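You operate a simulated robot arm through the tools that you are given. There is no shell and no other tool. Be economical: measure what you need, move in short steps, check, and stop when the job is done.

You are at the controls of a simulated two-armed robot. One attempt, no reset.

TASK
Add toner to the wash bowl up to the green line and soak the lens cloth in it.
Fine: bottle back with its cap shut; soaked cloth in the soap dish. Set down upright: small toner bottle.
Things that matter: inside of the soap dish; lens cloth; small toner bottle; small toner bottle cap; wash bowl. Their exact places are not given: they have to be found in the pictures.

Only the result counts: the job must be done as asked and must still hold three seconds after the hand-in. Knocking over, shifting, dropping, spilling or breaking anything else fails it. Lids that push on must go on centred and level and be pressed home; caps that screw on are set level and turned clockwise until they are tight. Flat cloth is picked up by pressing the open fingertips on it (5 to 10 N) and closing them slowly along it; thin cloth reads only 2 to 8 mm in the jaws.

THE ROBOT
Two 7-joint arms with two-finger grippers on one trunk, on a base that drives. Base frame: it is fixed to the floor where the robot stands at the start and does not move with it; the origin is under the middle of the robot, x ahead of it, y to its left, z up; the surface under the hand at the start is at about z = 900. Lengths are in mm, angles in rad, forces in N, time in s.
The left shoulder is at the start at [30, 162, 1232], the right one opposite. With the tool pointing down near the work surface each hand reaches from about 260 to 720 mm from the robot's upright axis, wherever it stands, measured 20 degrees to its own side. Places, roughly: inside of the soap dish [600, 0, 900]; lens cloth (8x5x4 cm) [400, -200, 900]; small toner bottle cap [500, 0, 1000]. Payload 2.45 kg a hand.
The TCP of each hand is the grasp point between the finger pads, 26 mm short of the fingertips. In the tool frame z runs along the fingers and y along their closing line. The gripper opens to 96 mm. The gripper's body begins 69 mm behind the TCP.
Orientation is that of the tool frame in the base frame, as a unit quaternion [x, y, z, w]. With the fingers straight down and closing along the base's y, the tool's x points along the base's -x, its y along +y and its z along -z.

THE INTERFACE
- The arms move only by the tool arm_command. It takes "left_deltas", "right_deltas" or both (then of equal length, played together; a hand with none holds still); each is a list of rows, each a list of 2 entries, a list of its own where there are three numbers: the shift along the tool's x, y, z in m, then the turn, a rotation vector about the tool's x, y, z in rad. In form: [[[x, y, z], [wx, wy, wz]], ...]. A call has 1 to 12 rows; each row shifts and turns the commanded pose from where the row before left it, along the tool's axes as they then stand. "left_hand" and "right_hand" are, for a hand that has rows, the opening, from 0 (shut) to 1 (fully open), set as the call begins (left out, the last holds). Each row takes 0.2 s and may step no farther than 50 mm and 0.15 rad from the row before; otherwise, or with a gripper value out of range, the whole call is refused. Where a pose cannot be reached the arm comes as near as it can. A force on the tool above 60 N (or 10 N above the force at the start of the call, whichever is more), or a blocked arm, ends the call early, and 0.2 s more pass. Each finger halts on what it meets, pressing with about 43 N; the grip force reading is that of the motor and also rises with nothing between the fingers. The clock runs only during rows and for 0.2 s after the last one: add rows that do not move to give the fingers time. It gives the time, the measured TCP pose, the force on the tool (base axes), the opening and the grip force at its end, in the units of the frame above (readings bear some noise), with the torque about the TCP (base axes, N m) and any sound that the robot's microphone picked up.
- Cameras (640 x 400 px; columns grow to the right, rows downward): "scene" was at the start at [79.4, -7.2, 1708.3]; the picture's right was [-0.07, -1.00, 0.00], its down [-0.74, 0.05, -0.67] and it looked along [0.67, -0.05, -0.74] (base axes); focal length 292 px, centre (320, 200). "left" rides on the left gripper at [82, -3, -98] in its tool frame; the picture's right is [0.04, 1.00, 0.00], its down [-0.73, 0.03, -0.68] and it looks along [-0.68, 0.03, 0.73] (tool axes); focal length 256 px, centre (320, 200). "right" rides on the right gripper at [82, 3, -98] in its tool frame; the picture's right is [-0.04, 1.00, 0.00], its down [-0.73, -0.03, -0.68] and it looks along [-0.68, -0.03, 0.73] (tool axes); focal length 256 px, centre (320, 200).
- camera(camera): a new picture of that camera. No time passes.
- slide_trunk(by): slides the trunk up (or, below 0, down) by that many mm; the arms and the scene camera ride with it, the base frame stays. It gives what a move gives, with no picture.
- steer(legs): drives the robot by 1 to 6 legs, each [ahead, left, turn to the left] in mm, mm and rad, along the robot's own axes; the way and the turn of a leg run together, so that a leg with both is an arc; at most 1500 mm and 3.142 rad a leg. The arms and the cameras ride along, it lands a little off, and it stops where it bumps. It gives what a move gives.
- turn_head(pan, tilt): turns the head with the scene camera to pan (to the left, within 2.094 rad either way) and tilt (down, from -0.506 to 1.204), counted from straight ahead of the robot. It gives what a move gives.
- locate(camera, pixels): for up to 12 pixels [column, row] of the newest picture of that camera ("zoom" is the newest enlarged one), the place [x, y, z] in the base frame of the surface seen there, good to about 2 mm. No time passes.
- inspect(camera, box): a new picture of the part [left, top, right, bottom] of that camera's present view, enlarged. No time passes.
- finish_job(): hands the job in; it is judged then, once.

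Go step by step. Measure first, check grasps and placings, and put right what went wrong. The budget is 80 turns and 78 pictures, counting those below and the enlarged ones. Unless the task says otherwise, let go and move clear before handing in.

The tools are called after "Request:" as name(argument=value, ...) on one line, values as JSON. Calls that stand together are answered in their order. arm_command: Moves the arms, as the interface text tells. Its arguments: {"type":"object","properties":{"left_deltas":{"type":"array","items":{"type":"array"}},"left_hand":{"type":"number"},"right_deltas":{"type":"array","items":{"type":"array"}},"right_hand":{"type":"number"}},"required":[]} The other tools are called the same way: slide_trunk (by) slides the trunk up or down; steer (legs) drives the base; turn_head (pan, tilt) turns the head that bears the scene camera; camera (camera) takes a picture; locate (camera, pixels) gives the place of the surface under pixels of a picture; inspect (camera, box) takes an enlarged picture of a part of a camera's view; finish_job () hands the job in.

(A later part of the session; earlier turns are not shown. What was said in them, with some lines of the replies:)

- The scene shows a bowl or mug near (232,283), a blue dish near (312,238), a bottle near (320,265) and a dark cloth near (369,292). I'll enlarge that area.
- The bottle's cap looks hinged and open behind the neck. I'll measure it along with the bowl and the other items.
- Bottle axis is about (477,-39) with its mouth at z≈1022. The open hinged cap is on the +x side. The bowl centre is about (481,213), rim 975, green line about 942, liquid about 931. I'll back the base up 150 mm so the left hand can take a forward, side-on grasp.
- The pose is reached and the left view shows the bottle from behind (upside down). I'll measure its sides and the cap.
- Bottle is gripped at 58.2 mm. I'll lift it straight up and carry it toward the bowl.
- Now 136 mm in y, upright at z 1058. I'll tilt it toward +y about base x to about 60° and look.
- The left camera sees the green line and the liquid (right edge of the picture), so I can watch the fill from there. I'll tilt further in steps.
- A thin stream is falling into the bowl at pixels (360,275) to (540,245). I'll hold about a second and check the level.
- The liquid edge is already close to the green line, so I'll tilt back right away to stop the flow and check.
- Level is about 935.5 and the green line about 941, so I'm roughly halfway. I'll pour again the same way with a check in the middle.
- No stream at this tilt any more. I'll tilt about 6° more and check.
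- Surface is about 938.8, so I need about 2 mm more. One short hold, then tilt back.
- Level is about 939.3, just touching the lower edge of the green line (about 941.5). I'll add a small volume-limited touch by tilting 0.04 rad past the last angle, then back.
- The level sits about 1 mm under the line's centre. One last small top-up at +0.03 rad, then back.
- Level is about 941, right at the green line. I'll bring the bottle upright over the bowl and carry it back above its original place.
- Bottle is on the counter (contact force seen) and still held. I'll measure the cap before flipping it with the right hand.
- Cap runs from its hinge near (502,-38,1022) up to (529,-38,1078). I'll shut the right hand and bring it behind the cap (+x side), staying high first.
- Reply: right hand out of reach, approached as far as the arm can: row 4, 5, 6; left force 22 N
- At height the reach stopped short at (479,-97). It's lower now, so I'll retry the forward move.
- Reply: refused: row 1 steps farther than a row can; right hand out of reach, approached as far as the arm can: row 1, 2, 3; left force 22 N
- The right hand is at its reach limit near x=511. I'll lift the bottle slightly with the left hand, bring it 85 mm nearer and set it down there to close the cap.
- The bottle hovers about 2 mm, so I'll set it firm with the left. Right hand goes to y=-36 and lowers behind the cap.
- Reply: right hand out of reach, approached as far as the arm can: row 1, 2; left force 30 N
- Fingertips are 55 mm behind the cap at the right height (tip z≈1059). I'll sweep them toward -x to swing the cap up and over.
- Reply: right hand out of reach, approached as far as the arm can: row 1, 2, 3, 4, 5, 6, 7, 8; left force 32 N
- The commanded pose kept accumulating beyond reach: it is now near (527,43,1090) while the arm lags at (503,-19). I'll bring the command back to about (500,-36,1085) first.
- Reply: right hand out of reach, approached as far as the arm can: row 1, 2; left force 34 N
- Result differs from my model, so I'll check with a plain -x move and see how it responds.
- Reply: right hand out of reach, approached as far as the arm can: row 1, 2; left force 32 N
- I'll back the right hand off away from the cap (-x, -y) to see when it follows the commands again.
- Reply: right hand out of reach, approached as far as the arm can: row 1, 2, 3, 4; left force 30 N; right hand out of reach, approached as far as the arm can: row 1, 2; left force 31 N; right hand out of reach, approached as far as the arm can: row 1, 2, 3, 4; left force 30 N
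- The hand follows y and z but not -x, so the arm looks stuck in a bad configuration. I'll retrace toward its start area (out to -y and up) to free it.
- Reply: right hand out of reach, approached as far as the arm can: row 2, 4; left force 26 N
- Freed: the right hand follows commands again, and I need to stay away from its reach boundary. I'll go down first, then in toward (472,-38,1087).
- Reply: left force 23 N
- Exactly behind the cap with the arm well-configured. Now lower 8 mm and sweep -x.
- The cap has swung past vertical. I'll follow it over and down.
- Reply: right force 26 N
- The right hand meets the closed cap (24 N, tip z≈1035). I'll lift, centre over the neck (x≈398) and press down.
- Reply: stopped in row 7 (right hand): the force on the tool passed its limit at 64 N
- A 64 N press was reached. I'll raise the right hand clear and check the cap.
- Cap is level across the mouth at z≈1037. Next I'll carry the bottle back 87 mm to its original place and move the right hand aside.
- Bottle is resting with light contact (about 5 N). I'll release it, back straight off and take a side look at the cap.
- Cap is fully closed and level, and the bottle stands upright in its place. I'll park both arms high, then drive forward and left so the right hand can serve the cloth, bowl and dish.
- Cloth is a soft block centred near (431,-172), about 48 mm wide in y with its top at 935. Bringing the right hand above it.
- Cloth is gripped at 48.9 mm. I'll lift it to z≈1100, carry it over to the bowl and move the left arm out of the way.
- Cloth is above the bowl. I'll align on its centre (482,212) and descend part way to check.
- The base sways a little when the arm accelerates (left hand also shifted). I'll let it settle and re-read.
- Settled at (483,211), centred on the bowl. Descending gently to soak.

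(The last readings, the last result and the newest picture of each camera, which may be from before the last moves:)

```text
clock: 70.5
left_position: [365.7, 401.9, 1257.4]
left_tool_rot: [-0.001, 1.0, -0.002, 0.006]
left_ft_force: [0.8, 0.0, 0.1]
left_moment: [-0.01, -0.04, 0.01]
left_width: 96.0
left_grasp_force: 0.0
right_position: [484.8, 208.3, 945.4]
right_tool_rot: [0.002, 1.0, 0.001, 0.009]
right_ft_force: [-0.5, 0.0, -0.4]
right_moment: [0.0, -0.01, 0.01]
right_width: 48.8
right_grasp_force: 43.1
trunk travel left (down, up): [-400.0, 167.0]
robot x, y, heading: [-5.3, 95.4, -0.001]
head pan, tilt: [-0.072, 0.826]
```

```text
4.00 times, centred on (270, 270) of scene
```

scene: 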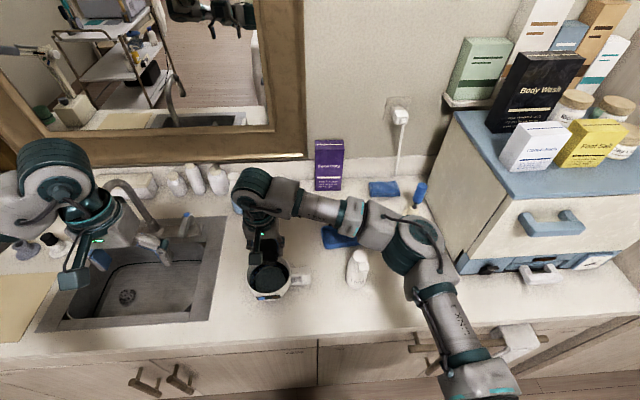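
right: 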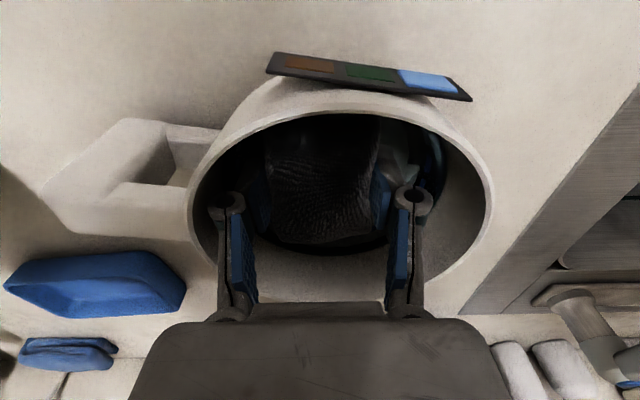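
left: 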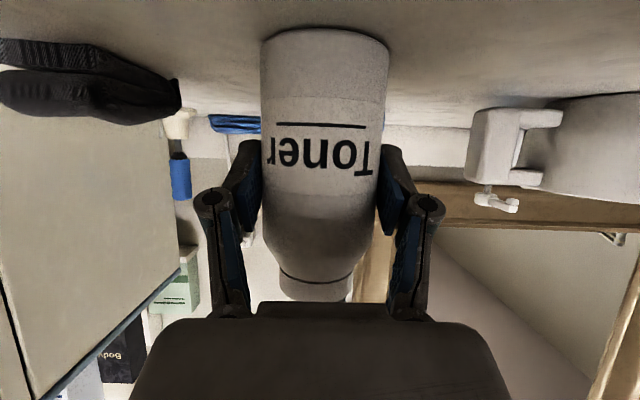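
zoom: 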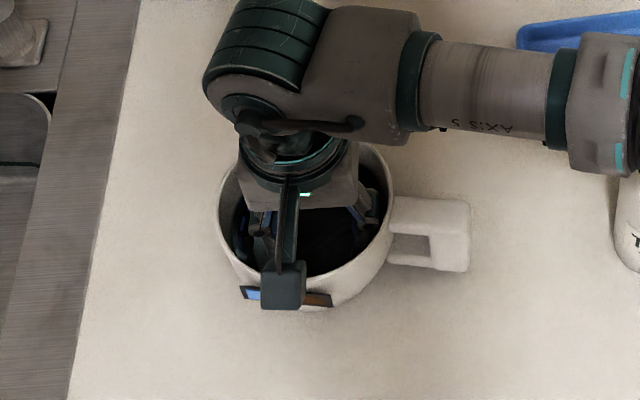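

Cloth is in the liquid and nothing is touching. I'll go 4 mm deeper and hold about two seconds to soak.

Request:
arm_command(right_deltas=[[[0, 0.001, 0.002], [0, 0, 0]], [[0, 0, 0.002], [0, 0, 0]], [[0, 0, 0], [0, 0, 0]], [[0, 0, 0], [0, 0, 0]], [[0, 0, 0], [0, 0, 0]], [[0, 0, 0], [0, 0, 0]], [[0, 0, 0], [0, 0, 0]], [[0, 0, 0], [0, 0, 0]], [[0, 0, 0], [0, 0, 0]], [[0, 0, 0], [0, 0, 0]], [[0, 0, 0], [0, 0, 0]], [[0, 0, 0], [0, 0, 0]]])

Request:
inspect(camera="right", box=[180, 80, 500, 320])

```text
clock: 73.1
left_position: [365.1, 402.6, 1258.7]
left_tool_rot: [-0.001, 1.0, -0.002, 0.005]
left_ft_force: [-0.4, 0.4, 0.5]
left_moment: [0.0, -0.03, 0.03]
left_width: 95.6
left_grasp_force: 0.1
right_position: [484.5, 209.4, 940.6]
right_tool_rot: [0.002, 1.0, 0.0, 0.009]
right_ft_force: [1.5, 1.5, 4.3]
right_moment: [0.16, 0.1, 0.0]
right_width: 48.5
right_grasp_force: 43.1
trunk travel left (down, up): [-400.0, 167.0]
robot x, y, heading: [-0.0, 95.6, -0.001]
head pan, tilt: [-0.072, 0.826]
```

```text
1.67 times, centred on (340, 200) of right
```

zoom: 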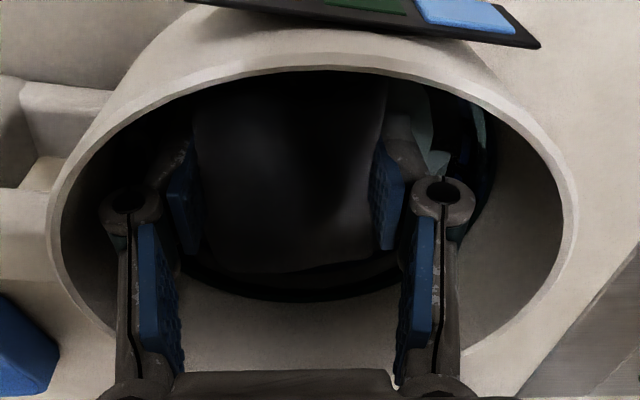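

Just touching the bowl floor at 4 N, and the cloth looks darkened and wet. I'll lift it gently and let it drip over the bowl.

Request:
arm_command(right_deltas=[[[0, 0, -0.006], [0, 0, 0]], [[0, 0, -0.012], [0, 0, 0]], [[0, 0, -0.015], [0, 0, 0]], [[0, 0, -0.02], [0, 0, 0]], [[0, 0, -0.02], [0, 0, 0]], [[0, 0, -0.015], [0, 0, 0]], [[0, 0, 0], [0, 0, 0]], [[0, 0, 0], [0, 0, 0]], [[0, 0, 0], [0, 0, 0]], [[0, 0, 0], [0, 0, 0]], [[0, 0, 0], [0, 0, 0]], [[0, 0, 0], [0, 0, 0]]])

Request:
arm_command(right_deltas=[[[0, 0, 0], [0, 0, 0]], [[0, 0, 0], [0, 0, 0]], [[0, 0, 0], [0, 0, 0]], [[0, 0, 0], [0, 0, 0]], [[0, 0, 0], [0, 0, 0]], [[0, 0, 0], [0, 0, 0]], [[0, 0, 0], [0, 0, 0]], [[0, 0, 0], [0, 0, 0]], [[0, 0, 0], [0, 0, 0]], [[0, 0, 0], [0, 0, 0]], [[0, 0, 0], [0, 0, 0]], [[0, 0, 0], [0, 0, 0]]])

Request:
camera(camera="right")

```text
clock: 75.7
left_position: [367.0, 401.1, 1257.4]
left_tool_rot: [0.0, 1.0, -0.002, 0.005]
left_ft_force: [-0.5, -0.2, 0.4]
left_moment: [0.02, 0.03, 0.01]
left_width: 96.1
left_grasp_force: 0.0
right_position: [481.8, 209.0, 1029.0]
right_tool_rot: [0.001, 1.0, 0.0, 0.008]
right_ft_force: [0.3, -1.2, -0.6]
right_moment: [-0.02, 0.01, -0.01]
right_width: 48.7
right_grasp_force: 42.7
trunk travel left (down, up): [-400.0, 167.0]
robot x, y, heading: [-5.1, 97.9, -0.005]
head pan, tilt: [-0.072, 0.826]
```

```text
clock: 78.3
left_position: [366.1, 402.3, 1258.0]
left_tool_rot: [-0.001, 1.0, -0.002, 0.005]
left_ft_force: [0.2, 0.7, 0.7]
left_moment: [0.0, -0.02, 0.02]
left_width: 96.0
left_grasp_force: 0.0
right_position: [481.6, 209.2, 1028.1]
right_tool_rot: [0.002, 1.0, 0.0, 0.009]
right_ft_force: [0.3, 0.2, -0.8]
right_moment: [0.02, 0.03, -0.03]
right_width: 48.7
right_grasp_force: 43.3
trunk travel left (down, up): [-400.0, 167.0]
robot x, y, heading: [-2.0, 97.4, -0.004]
head pan, tilt: [-0.072, 0.826]
```

```text
17 pictures are left
```

right: 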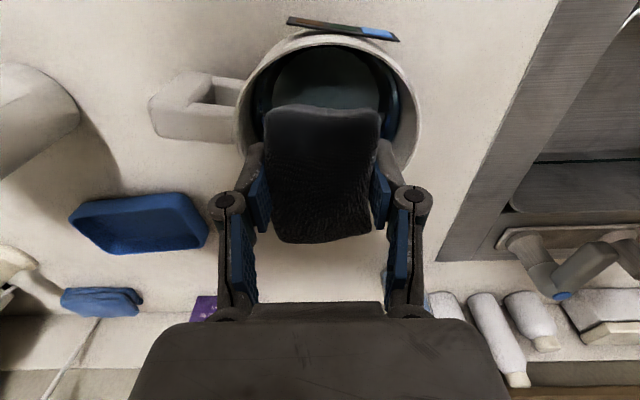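

Cloth is dripped and held. I'll measure the dish's inside to choose the cloth's orientation.

Request:
inspect(camera="right", box=[50, 180, 230, 270])

Request:
locate(camera="zoom", pixels=[[90, 120], [330, 55], [510, 60], [545, 225], [190, 245], [130, 190], [160, 130], [300, 85], [480, 85], [500, 200], [200, 215], [330, 150]])

```text
3.56 times, centred on (140, 225) of right
```

zoom: 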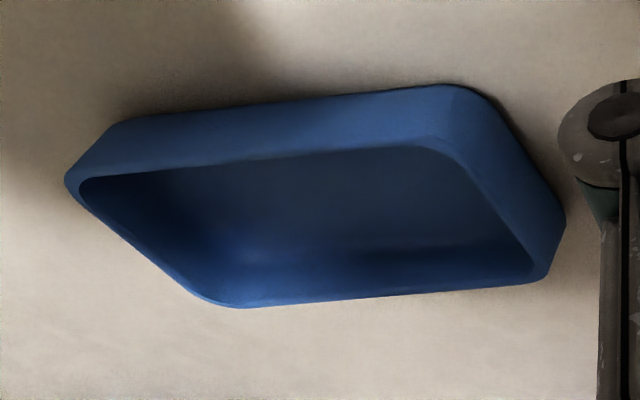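

```text
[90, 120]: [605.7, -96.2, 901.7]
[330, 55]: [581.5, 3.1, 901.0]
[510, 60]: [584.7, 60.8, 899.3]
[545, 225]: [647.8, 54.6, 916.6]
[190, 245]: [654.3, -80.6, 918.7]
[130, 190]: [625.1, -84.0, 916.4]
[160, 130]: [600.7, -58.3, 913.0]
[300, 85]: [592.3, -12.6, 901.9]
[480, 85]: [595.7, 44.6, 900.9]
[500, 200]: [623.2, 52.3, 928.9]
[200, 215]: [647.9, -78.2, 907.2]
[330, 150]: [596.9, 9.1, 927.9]
```

Request:
locate(camera="zoom", pixels=[[84, 178], [430, 145], [532, 262], [230, 300], [390, 291], [250, 165], [330, 240], [430, 210], [250, 200], [480, 200], [150, 240], [390, 275]])

```text
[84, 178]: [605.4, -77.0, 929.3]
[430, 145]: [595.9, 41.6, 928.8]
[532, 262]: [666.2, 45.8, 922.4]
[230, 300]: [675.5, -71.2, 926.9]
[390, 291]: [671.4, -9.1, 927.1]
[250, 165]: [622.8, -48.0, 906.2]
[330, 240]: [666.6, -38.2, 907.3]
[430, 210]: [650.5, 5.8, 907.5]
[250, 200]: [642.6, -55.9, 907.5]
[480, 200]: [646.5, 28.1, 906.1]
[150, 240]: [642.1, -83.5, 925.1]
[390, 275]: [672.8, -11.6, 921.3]
```

The dish inside is about 73 mm (x) by 125 mm (y), centred near (637,-15), long axis yawed about 4°. The cloth must lie along y, so I'll turn the hand 1.496 rad over the bowl.

Request:
arm_command(right_deltas=[[[0, 0, 0], [0, 0, 0.136]], [[0, 0, 0], [0, 0, 0.136]], [[0, 0, 0], [0, 0, 0.136]], [[0, 0, 0], [0, 0, 0.136]], [[0, 0, 0], [0, 0, 0.136]], [[0, 0, 0], [0, 0, 0.136]], [[0, 0, 0], [0, 0, 0.136]], [[0, 0, 0], [0, 0, 0.136]], [[0, 0, 0], [0, 0, 0.136]], [[0, 0, 0], [0, 0, 0.136]], [[0, 0, 0], [0, 0, 0.136]], [[0, 0, 0], [0, 0, 0]]])

Request:
camera(camera="scene")

```text
clock: 80.9
left_position: [366.4, 400.3, 1258.4]
left_tool_rot: [-0.001, 1.0, -0.002, 0.005]
left_ft_force: [-0.2, 0.3, -0.4]
left_moment: [0.01, 0.01, -0.01]
left_width: 95.8
left_grasp_force: 0.0
right_position: [483.5, 208.5, 1029.9]
right_tool_rot: [0.681, 0.732, 0.007, 0.006]
right_ft_force: [0.0, 0.7, -0.5]
right_moment: [-0.01, 0.01, 0.01]
right_width: 48.8
right_grasp_force: 42.9
trunk travel left (down, up): [-400.0, 167.0]
robot x, y, heading: [-4.1, 93.8, -0.002]
head pan, tilt: [-0.072, 0.826]
```

```text
15 pictures are left
```

scene: 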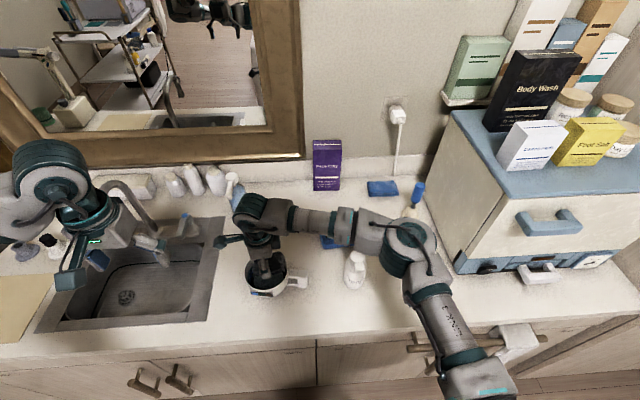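

Rotation done cleanly. I'll carry the cloth to above the dish centre (637,-15) and let the base settle.

Request:
arm_command(right_deltas=[[[-0.02924, 0.01711, 0], [0, 0, 0]], [[-0.02924, 0.01711, 0], [0, 0, 0]], [[-0.02924, 0.01711, 0], [0, 0, 0]], [[-0.02924, 0.01711, 0], [0, 0, 0]], [[-0.02924, 0.01711, 0], [0, 0, 0]], [[-0.02924, 0.01711, 0], [0, 0, 0]], [[-0.02924, 0.01711, 0], [0, 0, 0]], [[-0.02924, 0.01711, 0], [0, 0, 0]], [[0, 0, 0], [0, 0, 0]], [[0, 0, 0], [0, 0, 0]], [[0, 0, 0], [0, 0, 0]], [[0, 0, 0], [0, 0, 0]]])

Request:
arm_command(right_deltas=[[[0, 0, 0.02], [0, 0, 0]], [[0, 0, 0.015], [0, 0, 0]], [[0, 0, 0], [0, 0, 0]], [[0, 0, 0], [0, 0, 0]], [[0, 0, 0], [0, 0, 0]], [[0, 0, 0], [0, 0, 0]], [[0, 0, 0], [0, 0, 0]]])

Request:
camera(camera="right")

Request:
inspect(camera="scene", box=[280, 190, 400, 290])

```text
clock: 83.5
left_position: [365.6, 402.5, 1257.2]
left_tool_rot: [-0.001, 1.0, -0.001, 0.005]
left_ft_force: [-0.5, -0.5, 0.8]
left_moment: [-0.01, -0.01, -0.02]
left_width: 95.9
left_grasp_force: 0.0
right_position: [636.1, -13.5, 1031.9]
right_tool_rot: [0.681, 0.732, 0.006, 0.006]
right_ft_force: [0.5, 0.0, -1.6]
right_moment: [0.0, 0.01, 0.03]
right_width: 48.7
right_grasp_force: 43.3
trunk travel left (down, up): [-400.0, 167.0]
robot x, y, heading: [-3.5, 97.7, -0.003]
head pan, tilt: [-0.072, 0.826]
```

```text
clock: 85.1
left_position: [365.1, 402.5, 1258.1]
left_tool_rot: [-0.001, 1.0, -0.002, 0.006]
left_ft_force: [-0.7, -0.6, 0.2]
left_moment: [-0.02, 0.02, -0.01]
left_width: 96.1
left_grasp_force: 0.0
right_position: [636.1, -14.1, 995.0]
right_tool_rot: [0.681, 0.733, 0.006, 0.006]
right_ft_force: [0.4, 0.1, -0.3]
right_moment: [0.0, -0.01, 0.02]
right_width: 49.1
right_grasp_force: 42.9
trunk travel left (down, up): [-400.0, 167.0]
robot x, y, heading: [-1.5, 97.5, 0.001]
head pan, tilt: [-0.072, 0.826]
```

```text
14 pictures are left
```

right: 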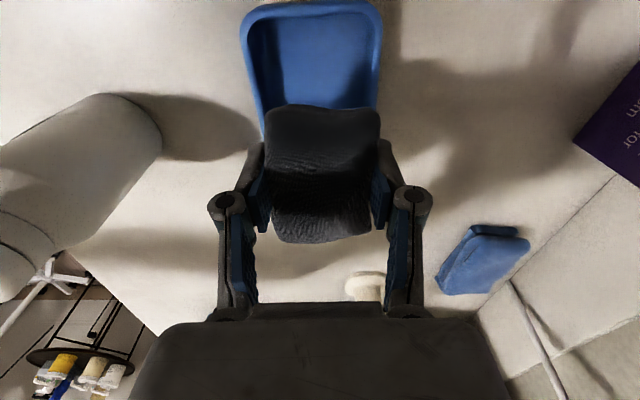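

```text
4.00 times, centred on (340, 240) of scene
```

zoom: 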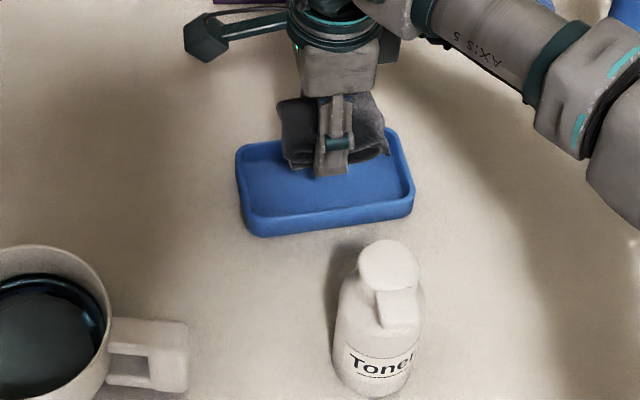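

Request:
locate(camera="right", pixels=[[244, 40], [256, 60], [381, 40], [371, 70], [310, 5], [310, 14], [262, 130], [268, 125], [376, 125], [320, 115], [320, 225]])

Request:
locate(camera="zoom", pixels=[[240, 165], [252, 160], [395, 135], [410, 190], [398, 190], [255, 218], [330, 200], [265, 150]])

```text
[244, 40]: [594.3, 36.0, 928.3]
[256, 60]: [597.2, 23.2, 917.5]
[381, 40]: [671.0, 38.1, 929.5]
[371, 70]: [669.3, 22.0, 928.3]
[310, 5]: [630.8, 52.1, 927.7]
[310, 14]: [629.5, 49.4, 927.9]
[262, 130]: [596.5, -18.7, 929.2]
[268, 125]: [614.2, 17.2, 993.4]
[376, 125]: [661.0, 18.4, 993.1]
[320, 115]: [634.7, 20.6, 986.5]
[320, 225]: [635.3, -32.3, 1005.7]
```

```text
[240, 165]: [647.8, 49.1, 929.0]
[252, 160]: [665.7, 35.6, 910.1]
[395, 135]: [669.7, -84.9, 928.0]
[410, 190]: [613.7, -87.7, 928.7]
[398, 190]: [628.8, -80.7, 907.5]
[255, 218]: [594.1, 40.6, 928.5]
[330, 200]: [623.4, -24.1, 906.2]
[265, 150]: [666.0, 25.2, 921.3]
```

Cloth (x 614–661) is centred between the dish walls (about 597–673). I'll lower until the fingertips are just above the rim, then let it settle into the dish.

Request:
arm_command(right_deltas=[[[0, 0, 0.012], [0, 0, 0]], [[0, 0, 0.012], [0, 0, 0]], [[0, 0, 0.008], [0, 0, 0]], [[0, 0, 0.004], [0, 0, 0]], [[0, 0, 0], [0, 0, 0]], [[0, 0, 0], [0, 0, 0]], [[0, 0, 0], [0, 0, 0]]])

Request:
inspect(camera="right", box=[180, 0, 460, 260])

```text
clock: 86.7
left_position: [365.7, 402.0, 1258.6]
left_tool_rot: [-0.001, 1.0, -0.002, 0.005]
left_ft_force: [0.7, -0.1, -0.5]
left_moment: [0.01, -0.02, 0.0]
left_width: 96.2
left_grasp_force: 0.2
right_position: [635.4, -14.8, 960.4]
right_tool_rot: [0.681, 0.733, 0.007, 0.007]
right_ft_force: [0.3, 0.4, -0.4]
right_moment: [0.01, -0.03, -0.01]
right_width: 49.1
right_grasp_force: 42.6
trunk travel left (down, up): [-400.0, 167.0]
robot x, y, heading: [0.5, 98.4, -0.001]
head pan, tilt: [-0.072, 0.826]
```

```text
1.54 times, centred on (320, 130) of right
```

zoom: 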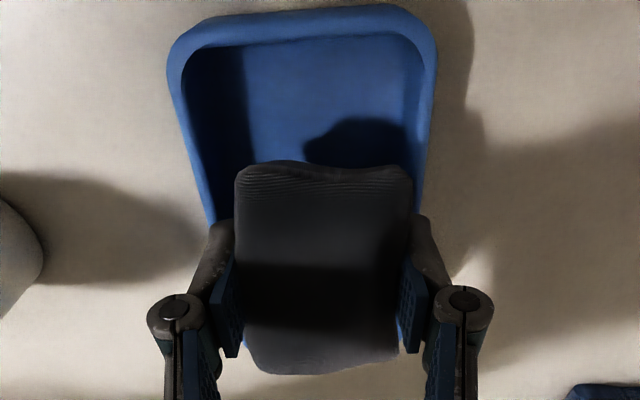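

Request:
arm_command(right_deltas=[[[0, 0, 0.003], [0, 0, 0]], [[0, 0, 0], [0, 0, 0]]])

Request:
arm_command(right_deltas=[[[0, 0, 0], [0, 0, 0]], [[0, 0, 0], [0, 0, 0]], [[0, 0, 0], [0, 0, 0]], [[0, 0, 0], [0, 0, 0]]], right_hand=0.68)

Request:
inspect(camera="right", box=[180, 0, 460, 260])

```text
clock: 87.3
left_position: [365.8, 402.5, 1258.0]
left_tool_rot: [-0.001, 1.0, -0.001, 0.005]
left_ft_force: [0.1, 1.1, -0.5]
left_moment: [0.0, 0.01, -0.04]
left_width: 96.0
left_grasp_force: 0.1
right_position: [637.3, -14.9, 957.8]
right_tool_rot: [0.681, 0.732, 0.006, 0.006]
right_ft_force: [0.1, -0.4, -0.7]
right_moment: [0.03, -0.02, -0.01]
right_width: 48.6
right_grasp_force: 42.8
trunk travel left (down, up): [-400.0, 167.0]
robot x, y, heading: [-4.3, 97.2, -0.0]
head pan, tilt: [-0.072, 0.826]
```

```text
clock: 88.3
left_position: [367.2, 402.6, 1256.5]
left_tool_rot: [-0.001, 1.0, -0.003, 0.006]
left_ft_force: [-0.4, -0.4, 0.2]
left_moment: [0.01, 0.0, 0.01]
left_width: 95.9
left_grasp_force: 0.0
right_position: [638.3, -14.9, 957.2]
right_tool_rot: [0.68, 0.733, 0.006, 0.006]
right_ft_force: [0.2, 0.4, 0.1]
right_moment: [0.01, -0.01, -0.03]
right_width: 65.5
right_grasp_force: 0.1
trunk travel left (down, up): [-400.0, 167.0]
robot x, y, heading: [2.2, 96.8, -0.004]
head pan, tilt: [-0.072, 0.826]
```

```text
1.54 times, centred on (320, 130) of right
```

zoom: 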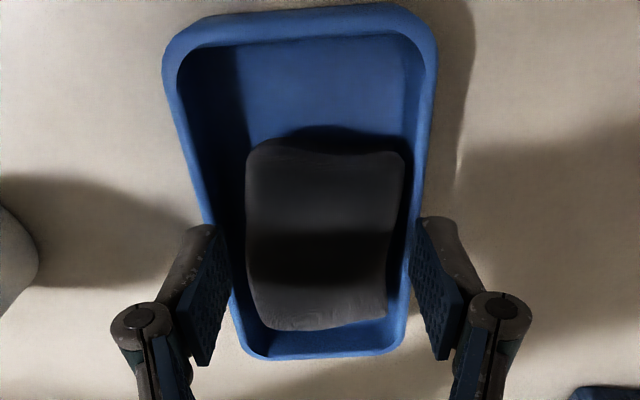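

Cloth dropped neatly into the dish. I'll raise the right hand clear and make a final check of everything.

Request:
arm_command(right_deltas=[[[0, 0, -0.02], [0, 0, 0]], [[0, 0, -0.04], [0, 0, 0]], [[0, 0, -0.04], [0, 0, 0]], [[0.0, -0.03, -0.03], [0, 0, 0]], [[-0.03, -0.02, -0.03], [0, 0, 0]], [[-0.04, -0.02, 0], [0, 0, 0]], [[-0.04, -0.02, 0], [0, 0, 0]], [[-0.04, -0.02, 0], [0, 0, 0]], [[0, 0, 0], [0, 0, 0]]])

Request:
camera(camera="scene")

Request:
inspect(camera="scene", box=[225, 205, 405, 315])

Request:
inspect(camera="scene", box=[225, 245, 305, 310])

```text
clock: 90.3
left_position: [366.2, 400.1, 1256.8]
left_tool_rot: [0.0, 1.0, -0.001, 0.004]
left_ft_force: [0.0, 0.2, -0.5]
left_moment: [0.02, 0.0, -0.01]
left_width: 96.1
left_grasp_force: 0.0
right_position: [536.4, -175.6, 1113.4]
right_tool_rot: [0.681, 0.732, 0.008, 0.005]
right_ft_force: [-0.2, 0.5, -0.6]
right_moment: [-0.01, -0.02, 0.0]
right_width: 65.4
right_grasp_force: 0.0
trunk travel left (down, up): [-400.0, 167.0]
robot x, y, heading: [-1.8, 94.1, -0.001]
head pan, tilt: [-0.072, 0.826]
```

```text
10 pictures are left
```

scene: 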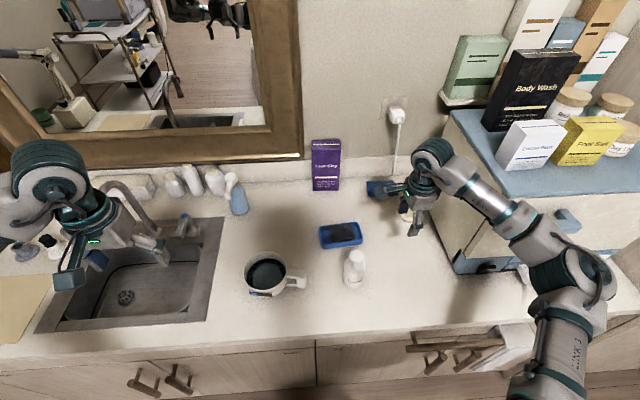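

```text
3.56 times, centred on (315, 260) of scene
```

zoom: 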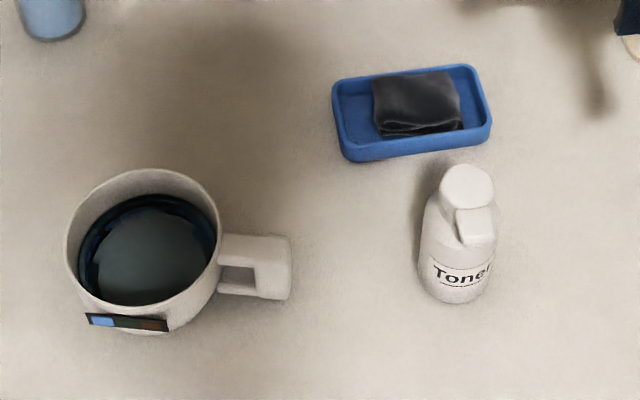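

```text
6.15 times, centred on (265, 278) of scene
```

zoom: 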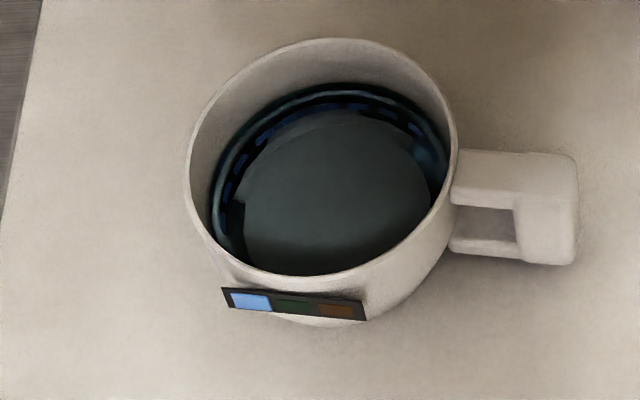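

Request:
locate(camera="zoom", pixels=[[330, 180], [300, 220], [370, 160], [350, 230], [330, 92], [235, 170], [330, 150], [400, 200]])

```text
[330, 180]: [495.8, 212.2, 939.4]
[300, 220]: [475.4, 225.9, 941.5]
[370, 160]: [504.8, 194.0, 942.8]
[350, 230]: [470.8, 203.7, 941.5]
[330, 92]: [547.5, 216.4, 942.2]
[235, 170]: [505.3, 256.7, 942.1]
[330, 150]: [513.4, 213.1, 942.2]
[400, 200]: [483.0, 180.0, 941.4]
```

The liquid reads about 941.5, level with the green line at 942. The soaked cloth is in the dish, and the bottle stands upright at its place with the cap shut. Both hands are clear, so I'm handing in.

Request:
finish_job()

```text
The job is handed in.
```

I handed in the job with everything in place at the last check:
- **Wash bowl:** filled with toner to the green line.
- **Lens cloth:** soaked and lying in the soap dish.
- **Toner bottle:** capped shut and upright, back in its place.
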